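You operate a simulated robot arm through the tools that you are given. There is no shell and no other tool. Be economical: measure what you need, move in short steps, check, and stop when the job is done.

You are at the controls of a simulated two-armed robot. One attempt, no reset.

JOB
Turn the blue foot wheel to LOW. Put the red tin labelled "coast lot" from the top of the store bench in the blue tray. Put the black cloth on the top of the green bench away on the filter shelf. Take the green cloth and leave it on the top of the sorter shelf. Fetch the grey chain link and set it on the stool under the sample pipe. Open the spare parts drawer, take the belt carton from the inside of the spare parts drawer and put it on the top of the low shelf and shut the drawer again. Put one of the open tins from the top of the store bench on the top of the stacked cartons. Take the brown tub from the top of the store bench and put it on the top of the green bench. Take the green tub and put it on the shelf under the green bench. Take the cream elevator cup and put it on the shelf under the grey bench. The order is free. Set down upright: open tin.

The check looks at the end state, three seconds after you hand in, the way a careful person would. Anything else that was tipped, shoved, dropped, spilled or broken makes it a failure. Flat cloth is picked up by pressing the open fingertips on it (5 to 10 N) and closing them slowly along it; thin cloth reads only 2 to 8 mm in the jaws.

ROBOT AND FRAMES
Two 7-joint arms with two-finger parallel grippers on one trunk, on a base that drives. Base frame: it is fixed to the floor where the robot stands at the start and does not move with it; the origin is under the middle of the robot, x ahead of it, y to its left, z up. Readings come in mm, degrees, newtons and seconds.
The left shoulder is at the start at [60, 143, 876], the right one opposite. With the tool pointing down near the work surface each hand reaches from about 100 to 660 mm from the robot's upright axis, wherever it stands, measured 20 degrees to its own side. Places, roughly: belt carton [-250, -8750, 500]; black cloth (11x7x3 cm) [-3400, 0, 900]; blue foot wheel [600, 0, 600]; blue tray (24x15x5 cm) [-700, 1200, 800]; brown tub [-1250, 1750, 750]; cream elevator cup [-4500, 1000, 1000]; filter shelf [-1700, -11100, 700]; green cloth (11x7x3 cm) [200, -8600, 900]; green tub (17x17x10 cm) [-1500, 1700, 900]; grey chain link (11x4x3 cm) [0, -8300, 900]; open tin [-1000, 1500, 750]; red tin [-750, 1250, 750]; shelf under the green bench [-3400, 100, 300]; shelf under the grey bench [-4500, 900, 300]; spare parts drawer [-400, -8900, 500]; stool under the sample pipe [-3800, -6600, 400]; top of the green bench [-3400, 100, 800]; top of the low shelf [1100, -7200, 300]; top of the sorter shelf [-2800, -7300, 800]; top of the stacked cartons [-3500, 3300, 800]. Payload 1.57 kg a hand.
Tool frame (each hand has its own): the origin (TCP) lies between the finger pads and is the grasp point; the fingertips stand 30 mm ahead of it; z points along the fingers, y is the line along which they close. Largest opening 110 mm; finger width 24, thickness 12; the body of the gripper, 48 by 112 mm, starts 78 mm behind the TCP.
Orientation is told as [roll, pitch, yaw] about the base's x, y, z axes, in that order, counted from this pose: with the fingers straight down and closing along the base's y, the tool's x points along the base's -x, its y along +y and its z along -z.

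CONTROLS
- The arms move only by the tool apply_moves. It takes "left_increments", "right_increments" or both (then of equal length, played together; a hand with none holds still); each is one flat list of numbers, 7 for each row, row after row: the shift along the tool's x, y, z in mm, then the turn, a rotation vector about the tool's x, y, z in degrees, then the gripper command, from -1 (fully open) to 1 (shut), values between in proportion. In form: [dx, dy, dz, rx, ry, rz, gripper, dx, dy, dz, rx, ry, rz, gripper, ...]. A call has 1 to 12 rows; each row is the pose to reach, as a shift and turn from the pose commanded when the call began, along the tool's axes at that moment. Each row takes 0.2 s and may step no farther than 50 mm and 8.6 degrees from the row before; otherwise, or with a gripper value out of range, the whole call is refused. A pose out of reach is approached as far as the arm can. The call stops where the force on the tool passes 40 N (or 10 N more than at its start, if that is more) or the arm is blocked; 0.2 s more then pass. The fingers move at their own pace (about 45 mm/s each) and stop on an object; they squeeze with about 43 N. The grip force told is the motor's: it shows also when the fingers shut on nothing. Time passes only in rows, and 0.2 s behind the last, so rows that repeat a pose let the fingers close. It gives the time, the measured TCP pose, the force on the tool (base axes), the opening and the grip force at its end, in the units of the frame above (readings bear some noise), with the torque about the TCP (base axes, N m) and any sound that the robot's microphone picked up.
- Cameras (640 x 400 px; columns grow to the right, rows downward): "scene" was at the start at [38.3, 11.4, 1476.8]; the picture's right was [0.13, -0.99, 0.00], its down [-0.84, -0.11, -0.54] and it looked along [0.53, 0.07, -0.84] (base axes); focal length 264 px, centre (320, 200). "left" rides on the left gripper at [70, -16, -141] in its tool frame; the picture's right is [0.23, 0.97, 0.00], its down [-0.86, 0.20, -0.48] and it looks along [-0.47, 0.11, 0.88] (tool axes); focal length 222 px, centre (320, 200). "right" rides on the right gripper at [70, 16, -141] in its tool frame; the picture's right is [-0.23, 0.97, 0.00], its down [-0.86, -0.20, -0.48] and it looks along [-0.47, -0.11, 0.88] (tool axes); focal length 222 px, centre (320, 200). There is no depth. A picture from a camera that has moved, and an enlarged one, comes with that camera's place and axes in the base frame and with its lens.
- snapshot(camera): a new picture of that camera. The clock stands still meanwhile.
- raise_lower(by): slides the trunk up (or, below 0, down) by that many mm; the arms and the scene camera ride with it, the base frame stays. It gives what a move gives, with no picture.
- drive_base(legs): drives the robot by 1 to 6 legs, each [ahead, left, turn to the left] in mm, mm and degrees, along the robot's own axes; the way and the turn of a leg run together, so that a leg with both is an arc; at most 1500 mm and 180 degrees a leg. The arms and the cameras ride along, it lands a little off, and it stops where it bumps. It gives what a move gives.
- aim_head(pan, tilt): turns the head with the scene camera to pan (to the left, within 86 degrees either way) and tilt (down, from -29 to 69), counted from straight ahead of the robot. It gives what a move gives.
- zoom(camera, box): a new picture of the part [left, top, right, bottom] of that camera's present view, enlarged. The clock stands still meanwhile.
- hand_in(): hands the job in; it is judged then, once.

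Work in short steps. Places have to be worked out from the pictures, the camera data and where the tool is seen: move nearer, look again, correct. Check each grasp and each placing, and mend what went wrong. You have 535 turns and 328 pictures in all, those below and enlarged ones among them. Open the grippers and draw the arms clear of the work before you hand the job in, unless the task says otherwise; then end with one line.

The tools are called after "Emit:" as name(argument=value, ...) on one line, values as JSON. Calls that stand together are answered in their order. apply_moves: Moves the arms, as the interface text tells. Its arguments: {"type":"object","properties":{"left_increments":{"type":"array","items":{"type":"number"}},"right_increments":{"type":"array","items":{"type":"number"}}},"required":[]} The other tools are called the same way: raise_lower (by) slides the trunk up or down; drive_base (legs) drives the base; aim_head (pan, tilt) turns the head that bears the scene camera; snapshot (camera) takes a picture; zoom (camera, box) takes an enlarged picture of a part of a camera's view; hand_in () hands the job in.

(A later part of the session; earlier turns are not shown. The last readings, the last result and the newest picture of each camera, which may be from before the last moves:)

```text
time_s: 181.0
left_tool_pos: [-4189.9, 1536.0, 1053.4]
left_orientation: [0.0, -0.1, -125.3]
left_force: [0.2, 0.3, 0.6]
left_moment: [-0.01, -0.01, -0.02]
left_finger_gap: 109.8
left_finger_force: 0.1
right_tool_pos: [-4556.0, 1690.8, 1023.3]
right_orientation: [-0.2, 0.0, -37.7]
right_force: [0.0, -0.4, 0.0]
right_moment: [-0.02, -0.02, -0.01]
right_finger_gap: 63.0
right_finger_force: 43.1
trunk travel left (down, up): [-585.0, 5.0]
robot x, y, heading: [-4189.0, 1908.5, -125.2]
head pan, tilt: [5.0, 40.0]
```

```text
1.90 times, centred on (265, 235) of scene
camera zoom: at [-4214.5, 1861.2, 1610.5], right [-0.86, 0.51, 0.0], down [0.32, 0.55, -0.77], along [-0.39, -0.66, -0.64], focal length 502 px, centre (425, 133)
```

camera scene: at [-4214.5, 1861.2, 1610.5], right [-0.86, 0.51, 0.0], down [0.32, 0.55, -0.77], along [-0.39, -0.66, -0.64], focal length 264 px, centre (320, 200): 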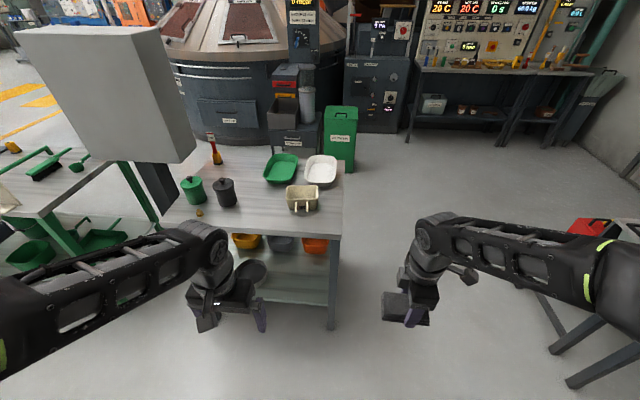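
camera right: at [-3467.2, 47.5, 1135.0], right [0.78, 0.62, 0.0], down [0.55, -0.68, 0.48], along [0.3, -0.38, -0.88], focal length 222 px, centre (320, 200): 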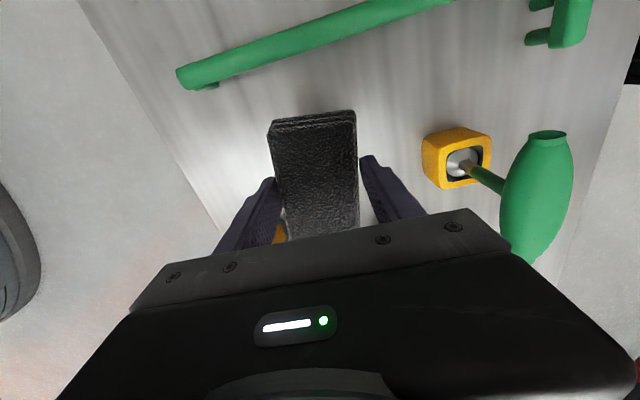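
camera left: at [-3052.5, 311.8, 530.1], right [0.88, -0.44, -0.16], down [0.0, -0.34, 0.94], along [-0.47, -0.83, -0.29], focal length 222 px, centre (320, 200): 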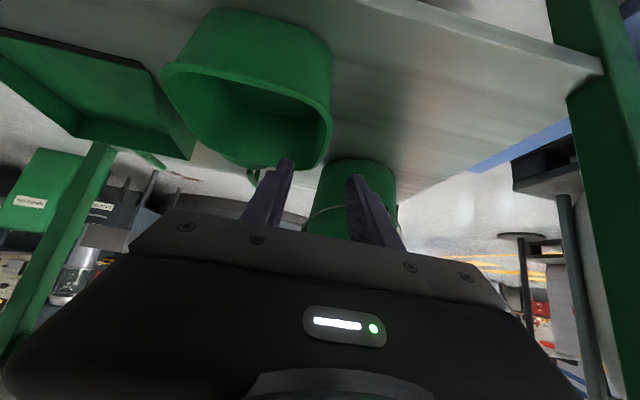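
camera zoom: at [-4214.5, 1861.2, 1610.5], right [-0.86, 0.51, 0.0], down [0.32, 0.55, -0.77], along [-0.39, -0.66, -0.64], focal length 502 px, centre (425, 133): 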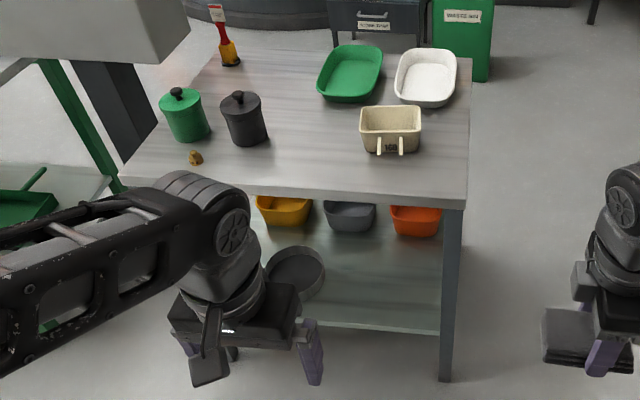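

Cup centre ≈(-4591,1068), left wall reachable like the tub. Drive ahead 355, left 40.

Emit:
drive_base(legs=[[355, 40, 0]])

Emit:
apply_moves(left_increments=[-29, -4, 8, 0, -7.5, 0, -0.3, -58, -9, 16, 0, -15, 0, -0.3, -87, -13, 24, 0, -22.5, 0, -0.3, -115, -17, 31, 0, -30, 0, -0.3, -144, -22, 39, 0, -37.5, 0, -0.3, -173, -26, 47, 0, -45, 0, -0.3])

Emit:
snapshot(camera="left")

```text
time_s: 183.3
left_tool_pos: [-4361.0, 1223.0, 1052.5]
left_orientation: [-0.1, -0.1, -125.1]
left_force: [-0.8, -0.7, -0.5]
left_moment: [0.0, -0.02, 0.01]
left_finger_gap: 110.0
left_finger_force: 0.0
right_tool_pos: [-4727.0, 1378.3, 1023.3]
right_orientation: [-0.1, 0.1, -37.7]
right_force: [-0.7, -0.3, -0.6]
right_moment: [0.03, -0.01, -0.02]
right_finger_gap: 62.9
right_finger_force: 42.5
trunk travel left (down, up): [-585.0, 5.0]
robot x, y, heading: [-4360.0, 1595.8, -125.4]
head pan, tilt: [5.0, 40.0]
```

```text
time_s: 184.7
left_tool_pos: [-4484.4, 1091.8, 1005.3]
left_orientation: [-0.1, -44.8, -125.0]
left_force: [0.0, 0.2, 0.3]
left_moment: [-0.02, -0.02, -0.06]
left_finger_gap: 71.3
left_finger_force: 0.2
left hand out of reach, approached as far as the arm can: row 5, 6
right_tool_pos: [-4726.7, 1377.9, 1024.1]
right_orientation: [0.0, 0.0, -37.7]
right_force: [-0.1, 0.4, 0.5]
right_moment: [-0.02, 0.0, 0.02]
right_finger_gap: 62.7
right_finger_force: 43.3
trunk travel left (down, up): [-585.0, 5.0]
robot x, y, heading: [-4356.6, 1593.1, -125.2]
head pan, tilt: [5.0, 40.0]
```

```text
246 pictures are left
camera left: at [-4412.2, 1224.3, 1057.7], right [0.89, -0.43, -0.16], down [0.01, -0.34, 0.94], along [-0.46, -0.84, -0.29], focal length 222 px, centre (320, 200)
```

left: 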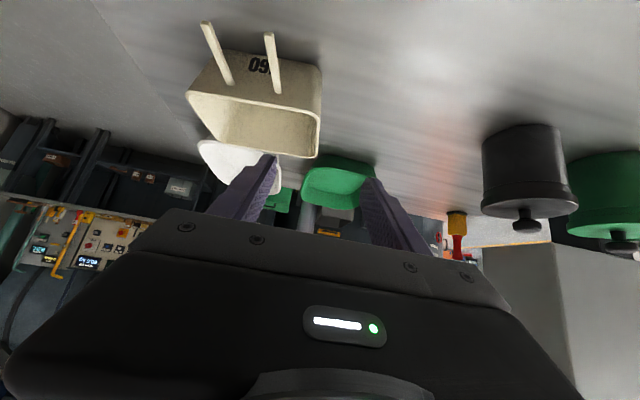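

Cup rim ≈z 900, left wall mid ≈(-4545,1015). Advance 90 mm with a slight yaw, then look again.

Emit:
apply_moves(left_increments=[2, -1, 30, -2, 0, -2, -0.3, 4, -2, 60, -4, 0, -4, -0.3, 6, -3, 90, -5, 0, -5, -0.3])

Emit:
snapshot(camera="left")

```text
time_s: 185.5
left_tool_pos: [-4521.7, 1045.2, 937.8]
left_orientation: [0.0, -45.1, -118.0]
left_force: [0.4, -1.2, -0.1]
left_moment: [0.02, -0.01, -0.01]
left_finger_gap: 71.7
left_finger_force: 0.2
right_tool_pos: [-4726.9, 1377.5, 1023.9]
right_orientation: [-0.2, 0.0, -37.6]
right_force: [0.5, -0.9, 0.0]
right_moment: [0.01, -0.02, 0.0]
right_finger_gap: 62.9
right_finger_force: 43.1
trunk travel left (down, up): [-585.0, 5.0]
robot x, y, heading: [-4362.3, 1597.7, -125.3]
head pan, tilt: [5.0, 40.0]
```

```text
245 pictures are left
camera left: at [-4466.0, 1185.1, 989.3], right [0.94, -0.32, -0.16], down [0.05, -0.33, 0.94], along [-0.35, -0.89, -0.29], focal length 222 px, centre (320, 200)
```

left: 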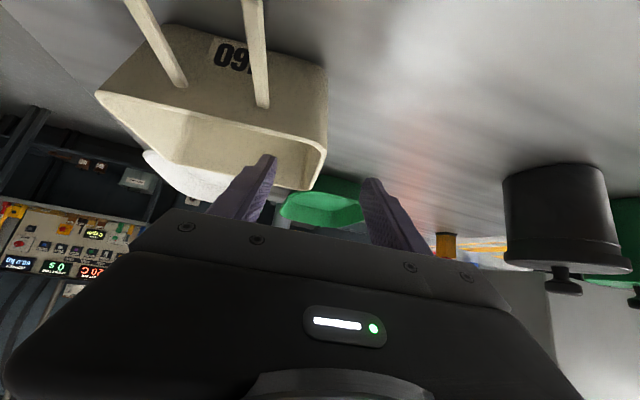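

Wall now lines up with the finger direction. Advance 62 mm to straddle it and close.

Emit:
apply_moves(left_increments=[-1, -2, 30, 0, 0, 0, -0.3, -2, -3, 62, 0, 0, 0, -0.3])

Emit:
snapshot(camera="left")

```text
time_s: 186.1
left_tool_pos: [-4544.7, 1006.3, 895.8]
left_orientation: [0.0, -45.1, -118.2]
left_force: [0.7, -0.4, -0.1]
left_moment: [-0.03, 0.0, 0.04]
left_finger_gap: 71.4
left_finger_force: 0.0
right_tool_pos: [-4726.0, 1378.0, 1024.0]
right_orientation: [-0.1, 0.0, -37.6]
right_force: [0.1, 0.1, -1.1]
right_moment: [-0.02, 0.04, -0.04]
right_finger_gap: 62.8
right_finger_force: 43.2
trunk travel left (down, up): [-585.0, 5.0]
robot x, y, heading: [-4360.5, 1595.6, -125.0]
head pan, tilt: [5.0, 40.0]
```

```text
244 pictures are left
camera left: at [-4489.4, 1146.9, 947.6], right [0.93, -0.32, -0.16], down [0.05, -0.33, 0.94], along [-0.35, -0.89, -0.29], focal length 222 px, centre (320, 200)
```

left: 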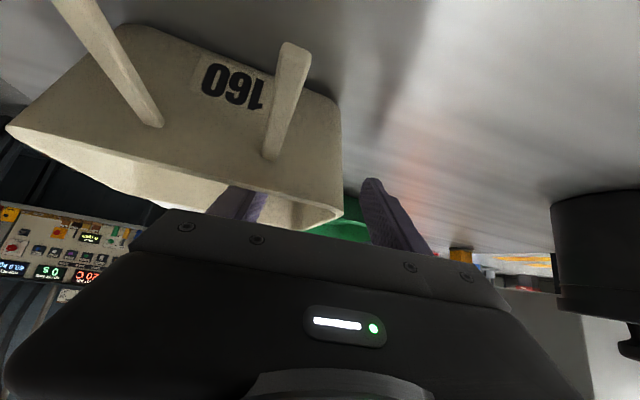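

One finger inside, one outside. Close and lift.

Emit:
apply_moves(left_increments=[0, 0, 0, 0, 0, 0, 1, 0, 0, 0, 0, 0, 0, 1, 0, 0, 0, 0, 0, 0, 1, 0, 0, 0, 0, 0, 0, 1, 0, 0, 0, 0, 0, 0, 1])

Emit:
apply_moves(left_increments=[-14, 0, -14, 0, 0, 0, 1, -42, 0, -43, 0, 0, 0, 1, -70, 0, -71, 0, 0, 0, 1])

Emit:
snapshot(camera="left")

Emit:
snapshot(camera="scene")

```text
time_s: 187.3
left_tool_pos: [-4546.6, 1009.6, 899.2]
left_orientation: [-0.1, -45.2, -118.1]
left_force: [1.1, 2.7, 10.0]
left_moment: [0.29, 1.26, -0.44]
left_finger_gap: 6.9
left_finger_force: 24.9
right_tool_pos: [-4726.5, 1378.3, 1025.7]
right_orientation: [-0.1, 0.0, -37.6]
right_force: [-0.3, 0.5, -0.2]
right_moment: [-0.01, 0.0, -0.01]
right_finger_gap: 62.8
right_finger_force: 43.2
trunk travel left (down, up): [-585.0, 5.0]
robot x, y, heading: [-4360.7, 1595.3, -125.0]
head pan, tilt: [5.0, 40.0]
```

```text
time_s: 188.1
left_tool_pos: [-4544.9, 1009.4, 996.3]
left_orientation: [-0.1, -45.2, -118.1]
left_force: [0.7, -0.3, -1.5]
left_moment: [-0.1, -0.07, 0.03]
left_finger_gap: 4.1
left_finger_force: 25.4
right_tool_pos: [-4726.1, 1379.0, 1023.9]
right_orientation: [-0.2, 0.0, -37.6]
right_force: [-0.6, -0.3, 0.6]
right_moment: [0.0, 0.04, 0.01]
right_finger_gap: 62.9
right_finger_force: 43.3
trunk travel left (down, up): [-585.0, 5.0]
robot x, y, heading: [-4359.8, 1595.1, -125.2]
head pan, tilt: [5.0, 40.0]
```

```text
243 pictures are left
camera left: at [-4488.8, 1149.2, 1047.7], right [0.93, -0.32, -0.16], down [0.05, -0.33, 0.94], along [-0.35, -0.89, -0.29], focal length 222 px, centre (320, 200)
```

left: 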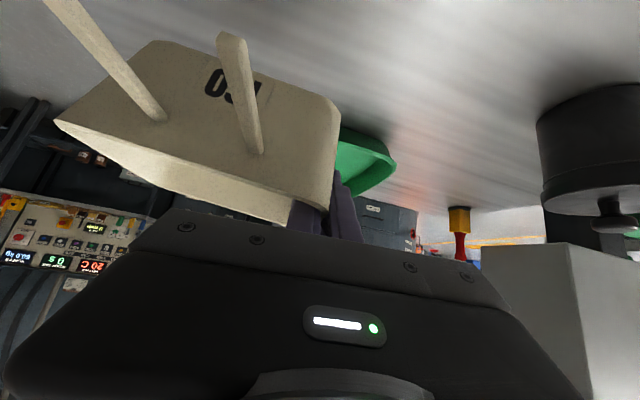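

```text
242 pictures are left
camera scene: at [-4385.9, 1549.5, 1610.4], right [-0.86, 0.5, 0.0], down [0.32, 0.56, -0.77], along [-0.39, -0.66, -0.64], focal length 264 px, centre (320, 200)
```

scene: 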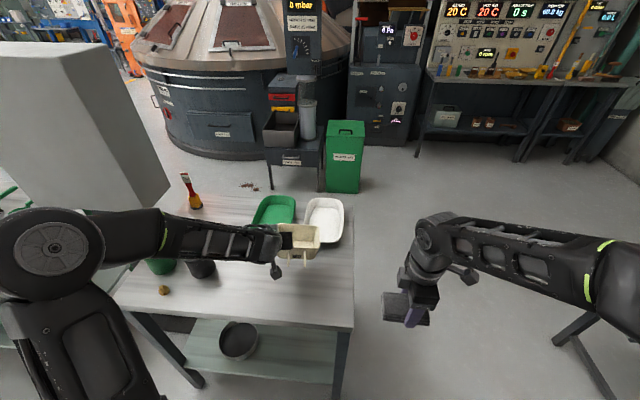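

Cup lifted. For the shelf (front edge at robot-frame 409, bins start ≈730, free between), I back out 330 and lower the trunk.

Emit:
drive_base(legs=[[-340, 0, 0]])

Emit:
raise_lower(by=-400)

Emit:
raise_lower(by=-160)

Emit:
aim_head(pan=5, tilt=28)

Emit:
snapshot(camera="scene")

Emit:
snapshot(camera="left")

```text
time_s: 190.3
left_tool_pos: [-4349.8, 1286.6, 997.7]
left_orientation: [0.0, -45.1, -118.2]
left_force: [0.6, 1.0, -2.4]
left_moment: [-0.05, -0.06, -0.02]
left_finger_gap: 3.6
left_finger_force: 24.4
right_tool_pos: [-4531.2, 1655.4, 1025.1]
right_orientation: [-0.2, -0.1, -37.7]
right_force: [0.3, 0.3, 0.0]
right_moment: [0.01, 0.0, -0.03]
right_finger_gap: 62.7
right_finger_force: 42.9
trunk travel left (down, up): [-585.0, 5.0]
robot x, y, heading: [-4164.4, 1871.6, -125.5]
head pan, tilt: [5.0, 40.0]
```

```text
time_s: 194.2
left_tool_pos: [-4350.2, 1285.6, 596.3]
left_orientation: [0.0, -45.0, -118.2]
left_force: [-0.5, 0.3, -0.7]
left_moment: [-0.08, -0.1, 0.01]
left_finger_gap: 4.0
left_finger_force: 24.3
right_tool_pos: [-4529.9, 1655.8, 625.2]
right_orientation: [-0.1, 0.1, -37.7]
right_force: [1.1, -0.7, 0.2]
right_moment: [0.02, 0.0, 0.01]
right_finger_gap: 63.1
right_finger_force: 43.2
trunk travel left (down, up): [-185.0, 405.0]
robot x, y, heading: [-4164.0, 1871.8, -125.4]
head pan, tilt: [5.0, 40.0]
```

```text
time_s: 196.0
left_tool_pos: [-4350.8, 1287.0, 435.7]
left_orientation: [0.1, -45.0, -118.2]
left_force: [0.0, 0.0, -2.0]
left_moment: [-0.05, -0.09, -0.02]
left_finger_gap: 3.5
left_finger_force: 24.7
right_tool_pos: [-4530.8, 1656.4, 464.0]
right_orientation: [-0.1, -0.1, -37.7]
right_force: [-0.3, -0.6, 0.2]
right_moment: [0.03, 0.0, 0.02]
right_finger_gap: 62.8
right_finger_force: 43.1
trunk travel left (down, up): [-25.0, 565.0]
robot x, y, heading: [-4164.0, 1870.9, -125.4]
head pan, tilt: [5.0, 40.0]
```

```text
time_s: 196.7
left_tool_pos: [-4350.8, 1285.8, 436.5]
left_orientation: [0.1, -45.0, -118.3]
left_force: [0.3, -0.6, -1.6]
left_moment: [-0.05, -0.12, -0.01]
left_finger_gap: 4.0
left_finger_force: 24.7
right_tool_pos: [-4531.2, 1655.7, 463.8]
right_orientation: [-0.1, 0.0, -37.6]
right_force: [0.8, -0.5, -2.0]
right_moment: [-0.02, 0.01, 0.0]
right_finger_gap: 63.1
right_finger_force: 42.7
trunk travel left (down, up): [-25.0, 565.0]
robot x, y, heading: [-4163.6, 1875.3, -125.4]
head pan, tilt: [5.0, 28.0]
```

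```text
241 pictures are left
camera scene: at [-4193.4, 1821.0, 1069.0], right [-0.86, 0.5, 0.0], down [0.24, 0.41, -0.88], along [-0.45, -0.76, -0.47], focal length 264 px, centre (320, 200)
```

scene: 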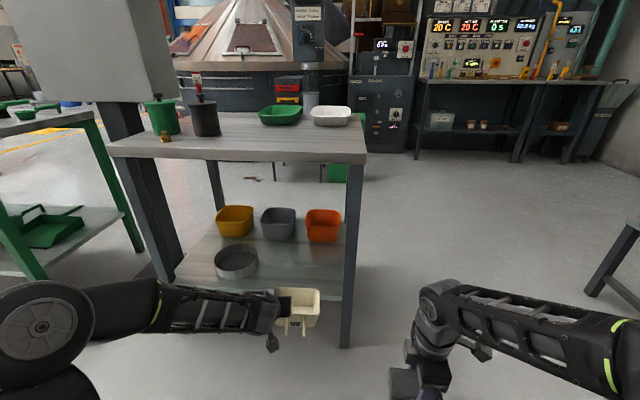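

```text
240 pictures are left
camera left: at [-4294.1, 1426.3, 487.5], right [0.93, -0.32, -0.16], down [0.05, -0.33, 0.94], along [-0.35, -0.89, -0.29], focal length 222 px, centre (320, 200)
```

left: 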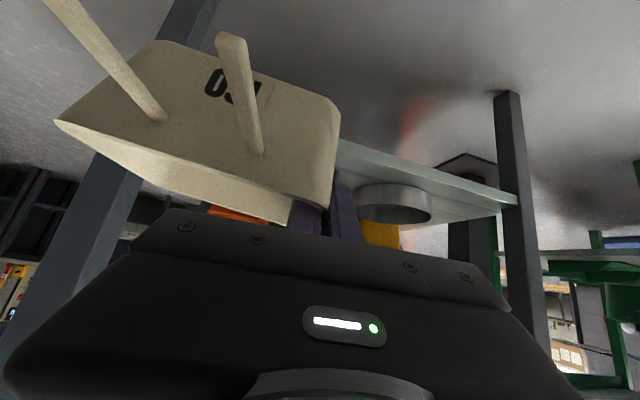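

Drive in 305 mm.

Emit:
drive_base(legs=[[305, 0, 0]])

Emit:
apply_moves(left_increments=[14, 0, 14, 0, 0, 0, 1, 21, 0, 21, 0, 0, 0, 1])

Emit:
snapshot(camera="left")

Emit:
snapshot(camera="scene")

```text
time_s: 198.8
left_tool_pos: [-4527.9, 1035.5, 436.4]
left_orientation: [0.0, -45.1, -118.2]
left_force: [-0.1, 0.3, -2.2]
left_moment: [-0.06, -0.08, -0.01]
left_finger_gap: 3.4
left_finger_force: 24.6
right_tool_pos: [-4706.7, 1405.0, 464.0]
right_orientation: [-0.1, 0.0, -37.8]
right_force: [-1.0, -0.6, 1.3]
right_moment: [0.01, 0.01, 0.0]
right_finger_gap: 62.6
right_finger_force: 42.9
trunk travel left (down, up): [-25.0, 565.0]
robot x, y, heading: [-4335.8, 1621.2, -125.4]
head pan, tilt: [5.0, 28.0]
```

```text
time_s: 199.4
left_tool_pos: [-4529.1, 1036.5, 407.2]
left_orientation: [0.1, -45.1, -118.2]
left_force: [-0.3, 0.1, -2.2]
left_moment: [-0.03, -0.05, 0.0]
left_finger_gap: 3.9
left_finger_force: 24.6
right_tool_pos: [-4708.9, 1406.0, 464.1]
right_orientation: [0.0, 0.0, -37.7]
right_force: [-0.2, -0.6, -0.3]
right_moment: [0.0, 0.02, 0.03]
right_finger_gap: 62.8
right_finger_force: 42.9
trunk travel left (down, up): [-25.0, 565.0]
robot x, y, heading: [-4342.1, 1622.3, -125.2]
head pan, tilt: [5.0, 28.0]
```

```text
239 pictures are left
camera left: at [-4471.6, 1176.2, 457.8], right [0.93, -0.32, -0.16], down [0.05, -0.33, 0.94], along [-0.35, -0.89, -0.29], focal length 222 px, centre (320, 200)
```

left: 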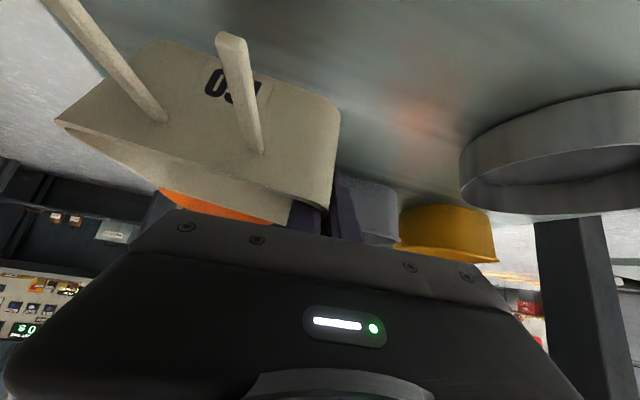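

```text
238 pictures are left
camera scene: at [-4370.7, 1570.5, 1069.0], right [-0.86, 0.5, 0.0], down [0.24, 0.41, -0.88], along [-0.45, -0.76, -0.47], focal length 264 px, centre (320, 200)
```

scene: 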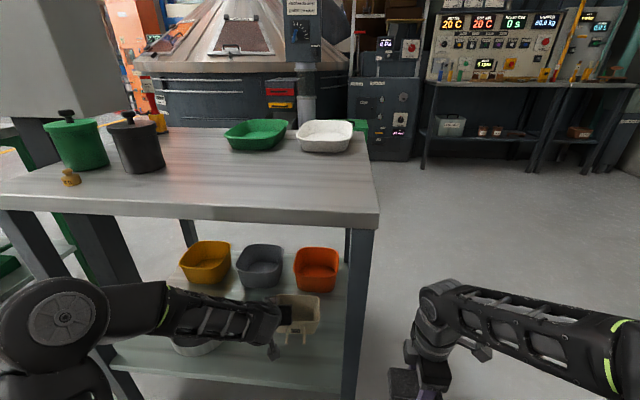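

Over free shelf. Lower 45 mm then slow steps.

Emit:
apply_moves(left_increments=[14, 0, 14, 0, 0, 0, 1, 27, 0, 27, 0, 0, 0, 1, 31, 0, 31, 0, 0, 0, 1, 33, 0, 33, 0, 0, 0, 1, 35, 0, 35, 0, 0, 0, 1, 37, 0, 37, 0, 0, 0, 1])

```text
time_s: 200.8
left_tool_pos: [-4527.0, 1035.8, 355.8]
left_orientation: [-0.1, -45.4, -118.2]
left_force: [3.7, 1.3, 10.1]
left_moment: [0.34, 1.08, -0.29]
left_finger_gap: 4.7
left_finger_force: 25.3
right_tool_pos: [-4709.3, 1405.2, 465.5]
right_orientation: [-0.2, -0.1, -37.7]
right_force: [0.4, -0.2, -1.0]
right_moment: [-0.01, 0.0, 0.02]
right_finger_gap: 62.8
right_finger_force: 42.8
trunk travel left (down, up): [-25.0, 565.0]
robot x, y, heading: [-4342.5, 1623.8, -125.0]
head pan, tilt: [5.0, 28.0]
```

Contact (10 N). Release gently and slide out.

Emit:
apply_moves(left_increments=[0, 0, 0, 0, 0, 0, 0.8, 0, 0, 0, 0, 0, 0, 0.5, 0, 0, 0, 0, 0, 0, 0.35, 0, 0, 0, 0, 0, 0, 0.35, 0, 0, -30, 0, 0, 0, 0.35, 0, 0, -70, 0, 0, 0, 0.35, 0, 0, -100, 0, 0, 0, 0.35])

Emit:
snapshot(camera="left")

```text
time_s: 202.4
left_tool_pos: [-4495.3, 1099.2, 425.4]
left_orientation: [0.1, -45.1, -118.2]
left_force: [0.3, -0.1, -0.2]
left_moment: [-0.02, 0.01, 0.03]
left_finger_gap: 35.7
left_finger_force: 0.1
right_tool_pos: [-4707.8, 1406.5, 464.6]
right_orientation: [-0.1, 0.0, -37.7]
right_force: [0.1, 0.2, 0.0]
right_moment: [0.0, 0.01, 0.03]
right_finger_gap: 63.0
right_finger_force: 42.8
trunk travel left (down, up): [-25.0, 565.0]
robot x, y, heading: [-4337.7, 1627.8, -125.8]
head pan, tilt: [5.0, 28.0]
```

```text
237 pictures are left
camera left: at [-4438.2, 1238.7, 476.3], right [0.93, -0.32, -0.16], down [0.05, -0.33, 0.94], along [-0.35, -0.89, -0.29], focal length 222 px, centre (320, 200)
```

left: 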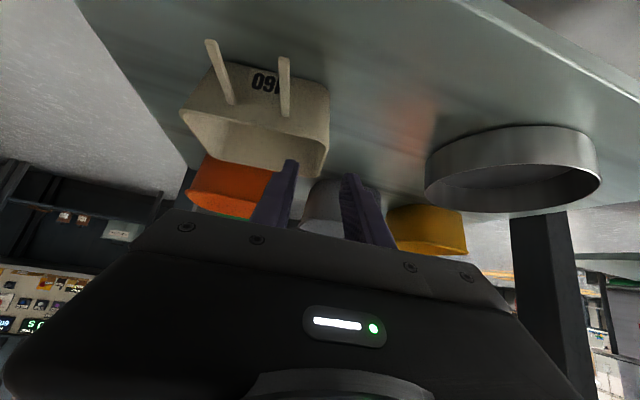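

Cup stands on the shelf. I back out, raise the trunk, fold the left hand, and then head for the far group (south) with the cloth; the brown tub (full of beans) I'll do later with both hands.

Emit:
drive_base(legs=[[-450, 0, 0]])

Emit:
apply_moves(left_increments=[20, 7, -19, 0, 7.5, 0, -0.5, 40, 13, -39, 0, 15, 0, -0.5, 60, 20, -58, 0, 22.5, 0, -0.5, 80, 27, -77, 0, 30, 0, -0.5, 100, 33, -97, 0, 37.5, 0, -0.5, 117, 40, -116, 0, 45, 0, -1])

Emit:
raise_lower(by=400)

Emit:
drive_base(legs=[[0, 1400, 0], [0, 1400, 0], [0, 0, 60]])

Emit:
aim_head(pan=0, tilt=15)

Emit:
snapshot(camera="scene")

```text
time_s: 205.1
left_tool_pos: [-4232.8, 1467.5, 425.2]
left_orientation: [-0.1, -45.1, -118.0]
left_force: [-0.3, 0.0, -0.3]
left_moment: [-0.01, 0.02, 0.01]
left_finger_gap: 35.8
left_finger_force: 0.2
right_tool_pos: [-4447.4, 1773.2, 464.4]
right_orientation: [-0.1, 0.0, -37.4]
right_force: [0.0, -0.4, -0.3]
right_moment: [0.0, 0.01, -0.01]
right_finger_gap: 62.8
right_finger_force: 43.3
trunk travel left (down, up): [-25.0, 565.0]
robot x, y, heading: [-4080.4, 1987.9, -125.1]
head pan, tilt: [5.0, 28.0]
```

```text
time_s: 206.5
left_tool_pos: [-4120.3, 1593.4, 425.1]
left_orientation: [0.0, 0.1, -117.9]
left_force: [0.1, 0.0, -0.2]
left_moment: [0.02, -0.01, 0.0]
left_finger_gap: 110.4
left_finger_force: 0.0
right_tool_pos: [-4446.7, 1773.1, 463.8]
right_orientation: [0.0, 0.0, -37.5]
right_force: [0.2, -0.7, -0.1]
right_moment: [0.01, -0.02, -0.03]
right_finger_gap: 62.8
right_finger_force: 42.8
trunk travel left (down, up): [-25.0, 565.0]
robot x, y, heading: [-4079.6, 1989.9, -125.3]
head pan, tilt: [5.0, 28.0]
```

```text
time_s: 210.4
left_tool_pos: [-4120.3, 1594.5, 824.8]
left_orientation: [-0.1, -0.1, -118.0]
left_force: [-0.5, -0.9, -1.3]
left_moment: [-0.01, -0.02, -0.04]
left_finger_gap: 109.9
left_finger_force: 0.1
right_tool_pos: [-4447.5, 1772.4, 864.2]
right_orientation: [-0.1, 0.0, -37.5]
right_force: [0.2, -0.2, -0.5]
right_moment: [0.05, 0.01, 0.0]
right_finger_gap: 62.8
right_finger_force: 43.2
trunk travel left (down, up): [-425.0, 165.0]
robot x, y, heading: [-4082.7, 1990.0, -124.9]
head pan, tilt: [5.0, 28.0]
```

```text
time_s: 226.5
left_tool_pos: [-1498.9, 144.8, 824.9]
left_orientation: [0.0, -0.2, -58.3]
left_force: [-0.2, -0.4, -0.5]
left_moment: [0.03, 0.02, 0.02]
left_finger_gap: 109.9
left_finger_force: 0.0
right_tool_pos: [-1819.8, -48.6, 864.0]
right_orientation: [-0.1, 0.0, 22.2]
right_force: [0.4, 0.2, -1.4]
right_moment: [0.02, -0.02, 0.01]
right_finger_gap: 62.8
right_finger_force: 42.7
trunk travel left (down, up): [-425.0, 165.0]
robot x, y, heading: [-1825.8, 378.5, -65.5]
head pan, tilt: [5.0, 28.0]
```

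```text
time_s: 227.2
left_tool_pos: [-1500.8, 144.2, 824.6]
left_orientation: [-0.1, -0.1, -58.1]
left_force: [-0.1, 0.4, 0.4]
left_moment: [-0.02, 0.0, 0.0]
left_finger_gap: 109.8
left_finger_force: 0.0
right_tool_pos: [-1820.8, -48.1, 863.2]
right_orientation: [-0.1, 0.0, 22.3]
right_force: [0.1, -0.1, 0.1]
right_moment: [-0.01, -0.03, 0.01]
right_finger_gap: 62.7
right_finger_force: 43.1
trunk travel left (down, up): [-425.0, 165.0]
robot x, y, heading: [-1822.6, 377.2, -65.3]
head pan, tilt: [0.0, 15.0]
```

```text
236 pictures are left
camera scene: at [-1797.9, 323.3, 1490.0], right [-0.91, -0.42, 0.0], down [-0.11, 0.24, -0.97], along [0.4, -0.88, -0.26], focal length 264 px, centre (320, 200)
```

scene: 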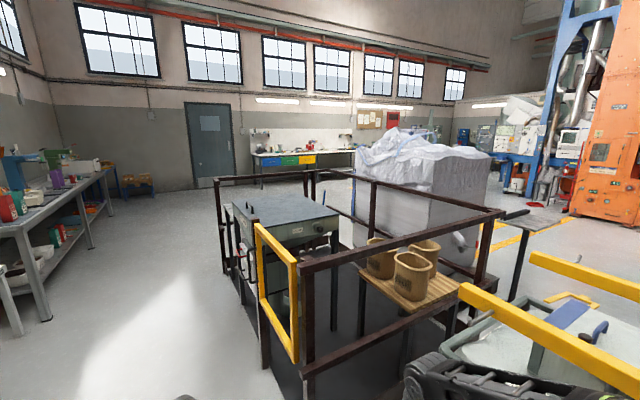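

A fenced pit lies in the middle; the free aisle runs along az −36° between it and the line of benches. I follow it past the fence end.

Emit:
drive_base(legs=[[0, 0, 29.3], [0, 290, 0], [1500, 0, 0], [1500, 0, 0], [500, 0, 0]])

Emit:
aim_head(pan=-45, tilt=12)

Emit:
snapshot(camera="scene")

```text
time_s: 247.3
left_tool_pos: [1602.0, -1469.4, 823.8]
left_orientation: [-0.1, -0.1, -28.5]
left_force: [-0.9, 0.0, -0.2]
left_moment: [-0.01, 0.01, 0.03]
left_finger_gap: 109.8
left_finger_force: 0.0
right_tool_pos: [1419.3, -1796.7, 863.6]
right_orientation: [-0.1, -0.1, 52.1]
right_force: [0.1, -0.6, 0.0]
right_moment: [0.0, 0.02, -0.02]
right_finger_gap: 62.8
right_finger_force: 43.5
trunk travel left (down, up): [-425.0, 165.0]
robot x, y, heading: [1205.0, -1433.6, -35.5]
head pan, tilt: [0.0, 15.0]
```

```text
time_s: 248.4
left_tool_pos: [1601.2, -1470.6, 824.7]
left_orientation: [0.0, -0.1, -28.4]
left_force: [0.4, 0.3, 0.3]
left_moment: [0.02, -0.01, -0.02]
left_finger_gap: 110.0
left_finger_force: 0.1
right_tool_pos: [1419.8, -1796.0, 864.9]
right_orientation: [-0.1, 0.0, 52.1]
right_force: [-0.7, -0.5, -1.1]
right_moment: [0.0, 0.0, 0.04]
right_finger_gap: 62.6
right_finger_force: 42.8
trunk travel left (down, up): [-425.0, 165.0]
robot x, y, heading: [1206.2, -1429.3, -35.1]
head pan, tilt: [-45.0, 12.0]
```

```text
235 pictures are left
camera scene: at [1194.9, -1500.9, 1494.9], right [-0.99, -0.17, 0.0], down [-0.03, 0.21, -0.98], along [0.16, -0.96, -0.21], focal length 264 px, centre (320, 200)
```

scene: 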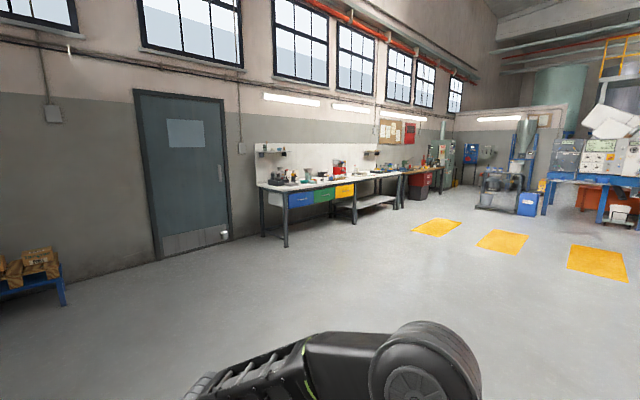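

The wall with workbenches runs along az ≈−125°. I drive south to about (500,-5000) and look again.

Emit:
drive_base(legs=[[0, 0, -66], [1500, 0, 0], [1500, 0, 0], [600, 0, -24]])

Emit:
aim_head(pan=0, tilt=12)

Emit:
snapshot(camera="scene")

```text
time_s: 268.8
left_tool_pos: [257.2, -5288.5, 824.5]
left_orientation: [0.0, -0.1, -119.5]
left_force: [0.1, -0.4, 0.1]
left_moment: [0.02, 0.01, 0.04]
left_finger_gap: 110.3
left_finger_force: 0.2
right_tool_pos: [-65.4, -5099.4, 863.9]
right_orientation: [-0.2, 0.0, -39.0]
right_force: [-0.2, -0.8, -0.7]
right_moment: [0.01, 0.02, 0.01]
right_finger_gap: 62.7
right_finger_force: 42.7
trunk travel left (down, up): [-425.0, 165.0]
robot x, y, heading: [305.2, -4894.6, -126.7]
head pan, tilt: [-45.0, 12.0]
```

```text
time_s: 269.9
left_tool_pos: [256.2, -5287.8, 824.6]
left_orientation: [0.0, -0.2, -119.5]
left_force: [-0.3, -0.2, 0.2]
left_moment: [-0.02, -0.02, 0.0]
left_finger_gap: 109.8
left_finger_force: 0.0
right_tool_pos: [-65.6, -5100.7, 863.0]
right_orientation: [-0.1, 0.0, -39.1]
right_force: [0.0, 0.4, 0.5]
right_moment: [0.01, -0.02, 0.0]
right_finger_gap: 63.0
right_finger_force: 42.6
trunk travel left (down, up): [-425.0, 165.0]
robot x, y, heading: [306.7, -4892.8, -126.5]
head pan, tilt: [0.0, 12.0]
```

```text
234 pictures are left
camera scene: at [267.9, -4940.8, 1494.9], right [-0.8, 0.6, 0.0], down [0.12, 0.17, -0.98], along [-0.58, -0.78, -0.21], focal length 264 px, centre (320, 200)
```

scene: 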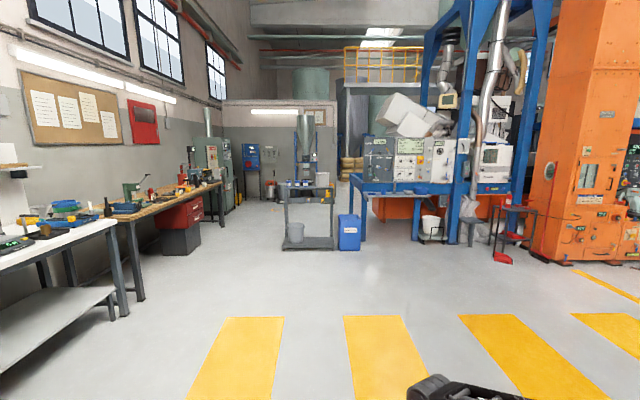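

I identify the wooden workbench with red drawer cabinet, the sorter machine and the stool by the silver pipe. Zoom on key parts.

Emit:
zoom(camera="scene", box=[100, 120, 290, 270])

Emit:
zoom(camera="scene", box=[340, 120, 550, 270])

```text
2.67 times, centred on (195, 195) of scene
camera zoom: at [267.9, -4940.8, 1494.9], right [-0.8, 0.6, 0.0], down [0.12, 0.17, -0.98], along [-0.58, -0.78, -0.21], focal length 703 px, centre (653, 213)
```

zoom: 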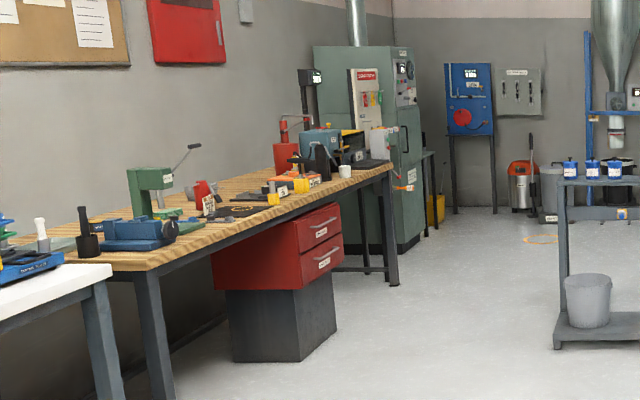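

```text
2.67 times, centred on (445, 195) of scene
camera zoom: at [267.9, -4940.8, 1494.9], right [-0.8, 0.6, 0.0], down [0.12, 0.17, -0.98], along [-0.58, -0.78, -0.21], focal length 703 px, centre (-13, 213)
```

zoom: 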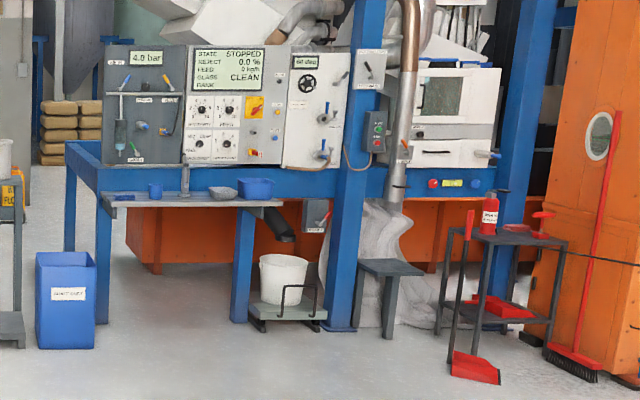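

I drive along the wall line toward the wooden workbench and turn to face it.

Emit:
drive_base(legs=[[1400, 0, 0], [1300, 500, 0], [0, 0, 91]])

Emit:
aim_head(pan=0, tilt=25)

Emit:
snapshot(camera="scene")

```text
time_s: 287.3
left_tool_pos: [-514.4, -7405.0, 824.9]
left_orientation: [0.0, -0.1, -29.1]
left_force: [0.0, 0.3, 0.5]
left_moment: [0.0, -0.02, 0.01]
left_finger_gap: 110.2
left_finger_force: 0.1
right_tool_pos: [-699.1, -7728.8, 864.5]
right_orientation: [-0.2, 0.0, 51.4]
right_force: [-0.8, 0.2, -1.0]
right_moment: [-0.01, 0.01, 0.02]
right_finger_gap: 62.7
right_finger_force: 42.7
trunk travel left (down, up): [-425.0, 165.0]
robot x, y, heading: [-910.7, -7360.4, -36.1]
head pan, tilt: [0.0, 12.0]
```

```text
time_s: 288.1
left_tool_pos: [-514.8, -7405.0, 824.5]
left_orientation: [0.0, 0.0, -29.0]
left_force: [0.4, 0.0, 0.1]
left_moment: [0.03, 0.03, -0.01]
left_finger_gap: 109.8
left_finger_force: 0.2
right_tool_pos: [-698.7, -7729.3, 863.3]
right_orientation: [-0.2, -0.1, 51.5]
right_force: [0.8, -0.9, -0.4]
right_moment: [0.02, 0.0, -0.01]
right_finger_gap: 62.7
right_finger_force: 42.6
trunk travel left (down, up): [-425.0, 165.0]
robot x, y, heading: [-913.0, -7359.9, -36.3]
head pan, tilt: [0.0, 25.0]
```

```text
231 pictures are left
camera scene: at [-861.2, -7393.0, 1473.9], right [-0.59, -0.81, 0.0], down [-0.34, 0.25, -0.91], along [0.73, -0.53, -0.42], focal length 264 px, centre (320, 200)
```

scene: 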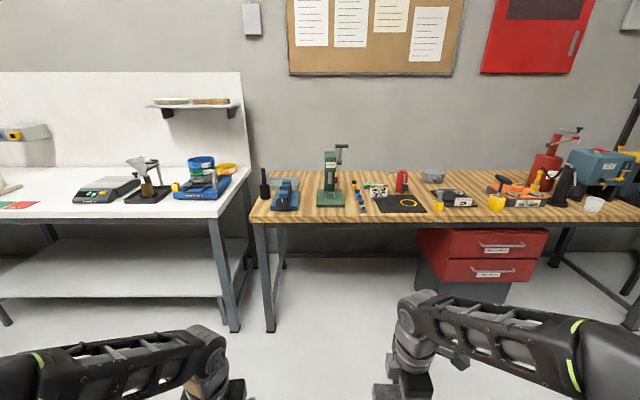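

Zoom on the workbench items and the drawers.

Emit:
zoom(camera="scene", box=[245, 130, 445, 255])

Emit:
zoom(camera="scene", box=[400, 120, 640, 310])

```text
3.20 times, centred on (345, 192) of scene
camera zoom: at [-861.2, -7393.0, 1473.9], right [-0.59, -0.81, 0.0], down [-0.34, 0.25, -0.91], along [0.73, -0.53, -0.42], focal length 844 px, centre (240, 224)
```

zoom: 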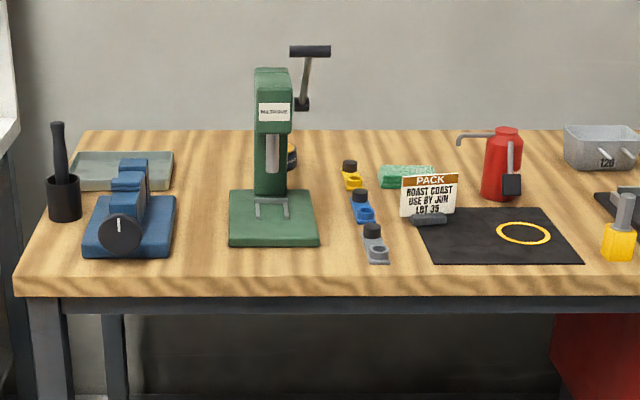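

```text
2.11 times, centred on (520, 215) of scene
camera zoom: at [-861.2, -7393.0, 1473.9], right [-0.59, -0.81, 0.0], down [-0.34, 0.25, -0.91], along [0.73, -0.53, -0.42], focal length 555 px, centre (-101, 168)
```

zoom: 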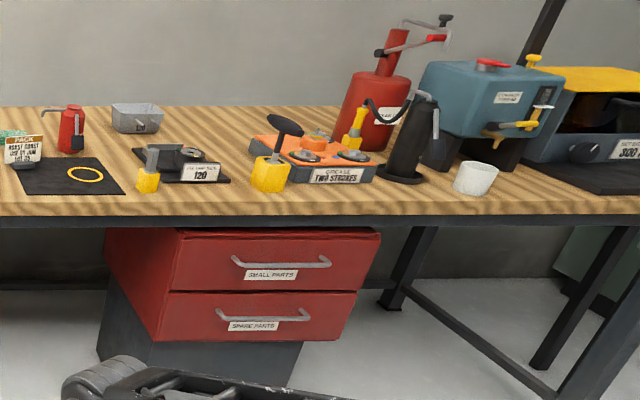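

Grey chain link ≈(-13,-8276) lying lengthwise near the bench edge; green cloth ≈(156,-8526) behind the card. SPARE PARTS is the lower red drawer. I raise the trunk and approach for the link with the left hand.

Emit:
raise_lower(by=160)

Emit:
drive_base(legs=[[0, -310, 0], [780, 0, 0]])

Emit:
aim_head(pan=0, tilt=50)

Emit:
snapshot(camera="scene")

Emit:
snapshot(camera="left")

```text
time_s: 289.9
left_tool_pos: [-514.5, -7404.8, 984.5]
left_orientation: [0.0, -0.1, -29.0]
left_force: [0.0, -0.1, 0.5]
left_moment: [0.0, -0.02, 0.02]
left_finger_gap: 110.1
left_finger_force: 0.1
right_tool_pos: [-700.5, -7728.8, 1023.7]
right_orientation: [-0.1, 0.0, 51.5]
right_force: [0.7, 0.6, -0.4]
right_moment: [-0.01, -0.02, -0.03]
right_finger_gap: 62.6
right_finger_force: 42.7
trunk travel left (down, up): [-585.0, 5.0]
robot x, y, heading: [-911.3, -7355.9, -36.2]
head pan, tilt: [0.0, 25.0]
```

```text
time_s: 295.8
left_tool_pos: [-67.4, -8112.8, 984.5]
left_orientation: [0.0, -0.1, -29.0]
left_force: [-0.7, -0.7, -0.1]
left_moment: [0.0, 0.0, 0.01]
left_finger_gap: 109.7
left_finger_force: 0.0
right_tool_pos: [-252.3, -8436.8, 1023.4]
right_orientation: [-0.1, 0.0, 51.5]
right_force: [0.4, -0.1, 0.2]
right_moment: [-0.02, 0.0, -0.01]
right_finger_gap: 62.8
right_finger_force: 43.0
trunk travel left (down, up): [-585.0, 5.0]
robot x, y, heading: [-462.9, -8070.7, -36.0]
head pan, tilt: [0.0, 25.0]
```

```text
time_s: 296.6
left_tool_pos: [-68.1, -8111.7, 984.0]
left_orientation: [0.1, -0.1, -29.0]
left_force: [-0.1, -1.1, 0.5]
left_moment: [0.05, -0.05, -0.01]
left_finger_gap: 110.1
left_finger_force: 0.1
right_tool_pos: [-253.1, -8436.2, 1024.7]
right_orientation: [-0.1, 0.0, 51.5]
right_force: [0.8, 0.5, 0.1]
right_moment: [-0.06, 0.0, -0.01]
right_finger_gap: 62.8
right_finger_force: 42.7
trunk travel left (down, up): [-585.0, 5.0]
robot x, y, heading: [-467.5, -8066.8, -36.2]
head pan, tilt: [0.0, 50.0]
```

```text
228 pictures are left
camera scene: at [-426.5, -8091.7, 1596.4], right [-0.59, -0.81, 0.0], down [-0.62, 0.45, -0.64], along [0.52, -0.38, -0.77], focal length 264 px, centre (320, 200)
```

scene: 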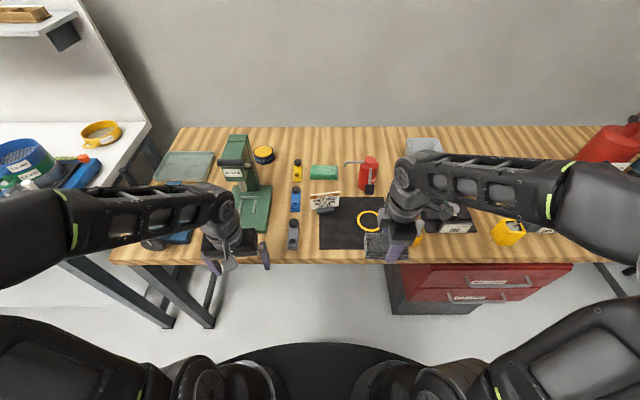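

```text
227 pictures are left
camera left: at [-136.3, -8092.5, 1126.3], right [0.27, 0.96, 0.0], down [0.84, -0.24, 0.48], along [0.46, -0.13, -0.88], focal length 222 px, centre (320, 200)
```

left: 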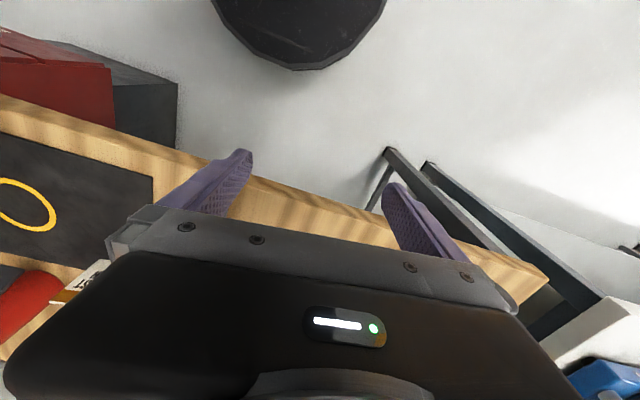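

Link ≈(5,-8299), bench top ≈848. I move the left hand right first, then forward above the link.

Emit:
apply_moves(left_increments=[0, -45, 0, 0, 0, 3, -1, -20, -85, 0, 0, 0, 7.2, -0.7, -60, -110, 0, 0, 0, 7.2, -0.5, -105, -126, 5, 0, 0, 7.2, -0.4, -150, -128, 15, 0, 0, 7.2, -0.4, -155, -128, 34, 0, 0, 7.2, -0.4])

Emit:
snapshot(camera="left")

```text
time_s: 298.0
left_tool_pos: [5.5, -8299.8, 951.1]
left_orientation: [-0.1, 0.0, -36.3]
left_force: [-0.1, -0.1, 0.1]
left_moment: [-0.01, 0.0, -0.02]
left_finger_gap: 77.0
left_finger_force: 0.0
right_tool_pos: [-253.1, -8436.5, 1025.2]
right_orientation: [-0.1, 0.0, 51.5]
right_force: [-0.1, 0.1, -1.4]
right_moment: [0.0, 0.01, 0.01]
right_finger_gap: 62.5
right_finger_force: 43.0
trunk travel left (down, up): [-585.0, 5.0]
robot x, y, heading: [-463.2, -8067.3, -36.2]
head pan, tilt: [0.0, 50.0]
```

```text
226 pictures are left
camera left: at [-60.0, -8271.4, 1092.7], right [0.39, 0.92, 0.0], down [0.81, -0.34, 0.48], along [0.44, -0.19, -0.88], focal length 222 px, centre (320, 200)
```

left: 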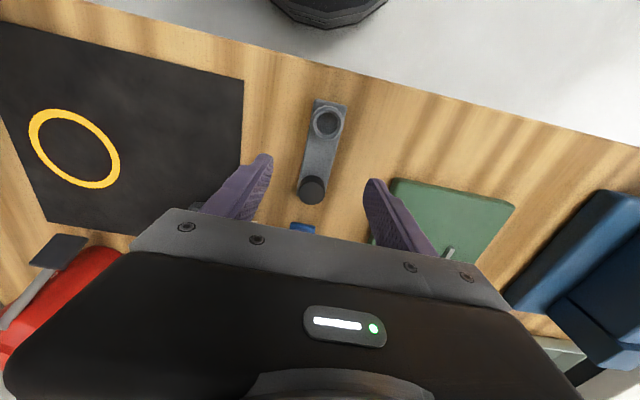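

Link is centred. Descend and close on its 4 cm width.

Emit:
apply_moves(left_increments=[3, 2, 25, 0, 0, -4, -0.4, 3, 2, 50, 0, 0, -4, -0.4, 3, 2, 66, 0, 0, -4, -0.4, 3, 2, 68, 0, 0, -4, 0.2, 3, 2, 68, 0, 0, -4, 0.8, 3, 2, 68, 0, 0, -4, 1, 3, 2, 68, 0, 0, -4, 1])

Emit:
snapshot(camera="left")

```text
time_s: 299.6
left_tool_pos: [5.9, -8296.4, 882.7]
left_orientation: [0.0, -0.1, -32.2]
left_force: [-0.7, -0.7, -0.1]
left_moment: [-0.02, -0.05, -0.03]
left_finger_gap: 33.8
left_finger_force: 24.0
right_tool_pos: [-251.8, -8436.2, 1023.1]
right_orientation: [0.0, -0.1, 51.5]
right_force: [-0.4, 0.2, 0.0]
right_moment: [0.0, 0.0, -0.01]
right_finger_gap: 62.7
right_finger_force: 43.1
trunk travel left (down, up): [-585.0, 5.0]
robot x, y, heading: [-464.7, -8066.0, -36.3]
head pan, tilt: [0.0, 50.0]
```

```text
225 pictures are left
camera left: at [-62.7, -8272.6, 1024.5], right [0.33, 0.94, 0.0], down [0.83, -0.29, 0.48], along [0.45, -0.16, -0.88], focal length 222 px, centre (320, 200)
```

left: 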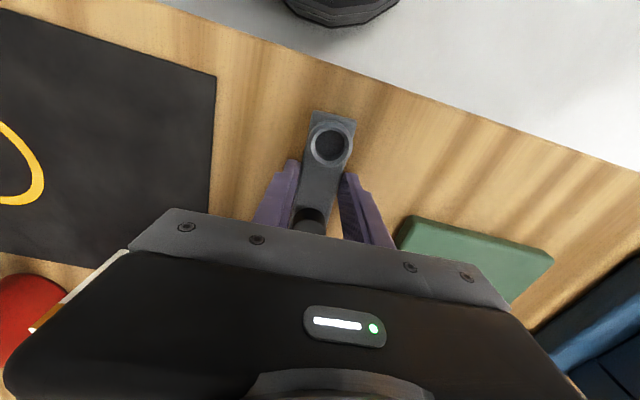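

Gripped at 33.8 mm. Lift and back off.

Emit:
apply_moves(left_increments=[0, 0, -40, 0, 0, 0, 1, 0, 0, -85, 0, 0, 0, 1, 0, 0, -125, 0, 0, 0, 1])

Emit:
drive_base(legs=[[-550, 0, 0]])

Emit:
snapshot(camera="left")

```text
time_s: 300.4
left_tool_pos: [5.5, -8296.5, 1009.0]
left_orientation: [0.1, 0.0, -32.2]
left_force: [-0.5, 0.6, -2.5]
left_moment: [0.01, 0.0, 0.01]
left_finger_gap: 33.5
left_finger_force: 41.0
right_tool_pos: [-252.2, -8436.5, 1022.9]
right_orientation: [-0.2, 0.0, 51.5]
right_force: [-0.6, 0.2, -0.4]
right_moment: [-0.02, -0.03, -0.01]
right_finger_gap: 62.8
right_finger_force: 43.0
trunk travel left (down, up): [-585.0, 5.0]
robot x, y, heading: [-459.6, -8064.7, -35.9]
head pan, tilt: [0.0, 50.0]
```

```text
time_s: 303.6
left_tool_pos: [-436.4, -7973.5, 1008.0]
left_orientation: [-0.1, -0.1, -32.3]
left_force: [-0.6, 0.5, -2.1]
left_moment: [0.02, 0.0, -0.03]
left_finger_gap: 33.3
left_finger_force: 41.6
right_tool_pos: [-695.0, -8114.5, 1025.2]
right_orientation: [-0.2, 0.0, 51.4]
right_force: [-0.3, -0.7, -1.4]
right_moment: [0.02, 0.01, 0.01]
right_finger_gap: 62.8
right_finger_force: 43.8
trunk travel left (down, up): [-585.0, 5.0]
robot x, y, heading: [-907.6, -7743.7, -36.1]
head pan, tilt: [0.0, 50.0]
```

```text
224 pictures are left
camera left: at [-504.7, -7950.1, 1149.9], right [0.33, 0.94, 0.0], down [0.83, -0.29, 0.48], along [0.45, -0.16, -0.88], focal length 222 px, centre (320, 200)
```

left: 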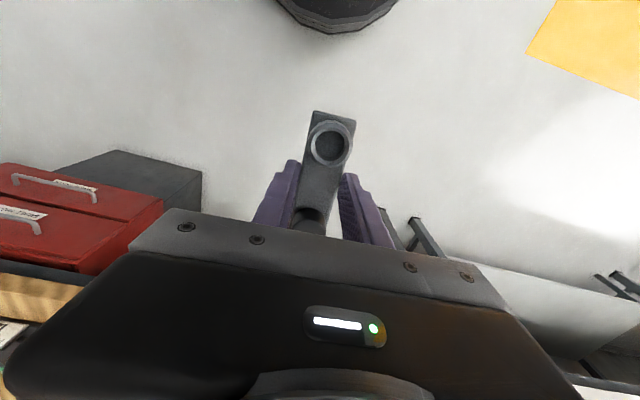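

Link held. I move back along the aisle away from the rack, then turn to face the sorter line (heading −126°).

Emit:
drive_base(legs=[[-1450, 250, 0], [-1200, 100, 0], [0, 0, -90]])

Emit:
aim_head(pan=0, tilt=30)

Emit:
snapshot(camera="scene")

```text
time_s: 320.5
left_tool_pos: [-3078.8, -6351.7, 1008.3]
left_orientation: [0.0, -0.1, -123.1]
left_force: [-0.5, 0.7, -2.9]
left_moment: [0.04, -0.03, 0.03]
left_finger_gap: 33.5
left_finger_force: 41.6
right_tool_pos: [-3215.1, -6090.5, 1023.2]
right_orientation: [-0.1, -0.1, -39.5]
right_force: [0.2, 0.8, 0.1]
right_moment: [0.01, 0.02, -0.02]
right_finger_gap: 62.9
right_finger_force: 42.9
trunk travel left (down, up): [-585.0, 5.0]
robot x, y, heading: [-2843.1, -5885.1, -127.0]
head pan, tilt: [0.0, 50.0]
```

```text
time_s: 321.3
left_tool_pos: [-3079.5, -6350.6, 1006.9]
left_orientation: [0.1, -0.1, -123.2]
left_force: [-0.2, -0.1, -2.2]
left_moment: [0.04, 0.01, -0.03]
left_finger_gap: 33.4
left_finger_force: 41.2
right_tool_pos: [-3214.3, -6090.6, 1024.3]
right_orientation: [-0.1, 0.0, -39.5]
right_force: [-1.0, 0.1, -0.5]
right_moment: [-0.02, 0.01, 0.01]
right_finger_gap: 62.9
right_finger_force: 43.1
trunk travel left (down, up): [-585.0, 5.0]
robot x, y, heading: [-2843.7, -5881.6, -127.1]
head pan, tilt: [0.0, 30.0]
```

```text
223 pictures are left
camera scene: at [-2878.5, -5931.7, 1625.8], right [-0.8, 0.6, 0.0], down [0.3, 0.4, -0.87], along [-0.52, -0.69, -0.5], focal length 264 px, centre (320, 200)
```

scene: 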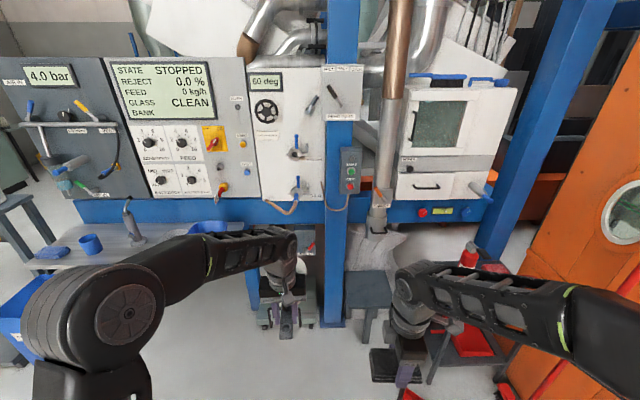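

Zoom around the stool.

Emit:
zoom(camera="scene", box=[270, 190, 430, 350])

```text
2.50 times, centred on (350, 270) of scene
camera zoom: at [-2878.5, -5931.7, 1625.8], right [-0.8, 0.6, 0.0], down [0.3, 0.4, -0.87], along [-0.52, -0.69, -0.5], focal length 659 px, centre (245, 25)
```

zoom: 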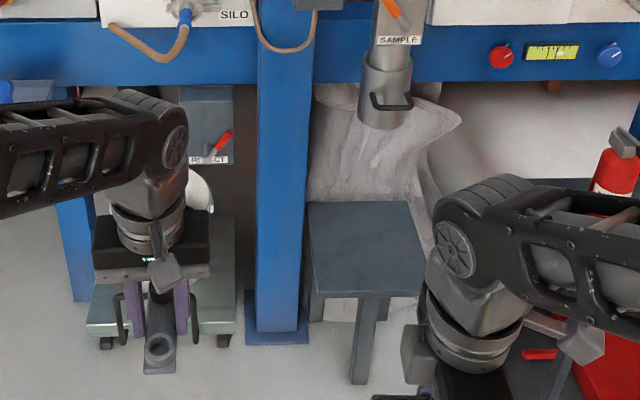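

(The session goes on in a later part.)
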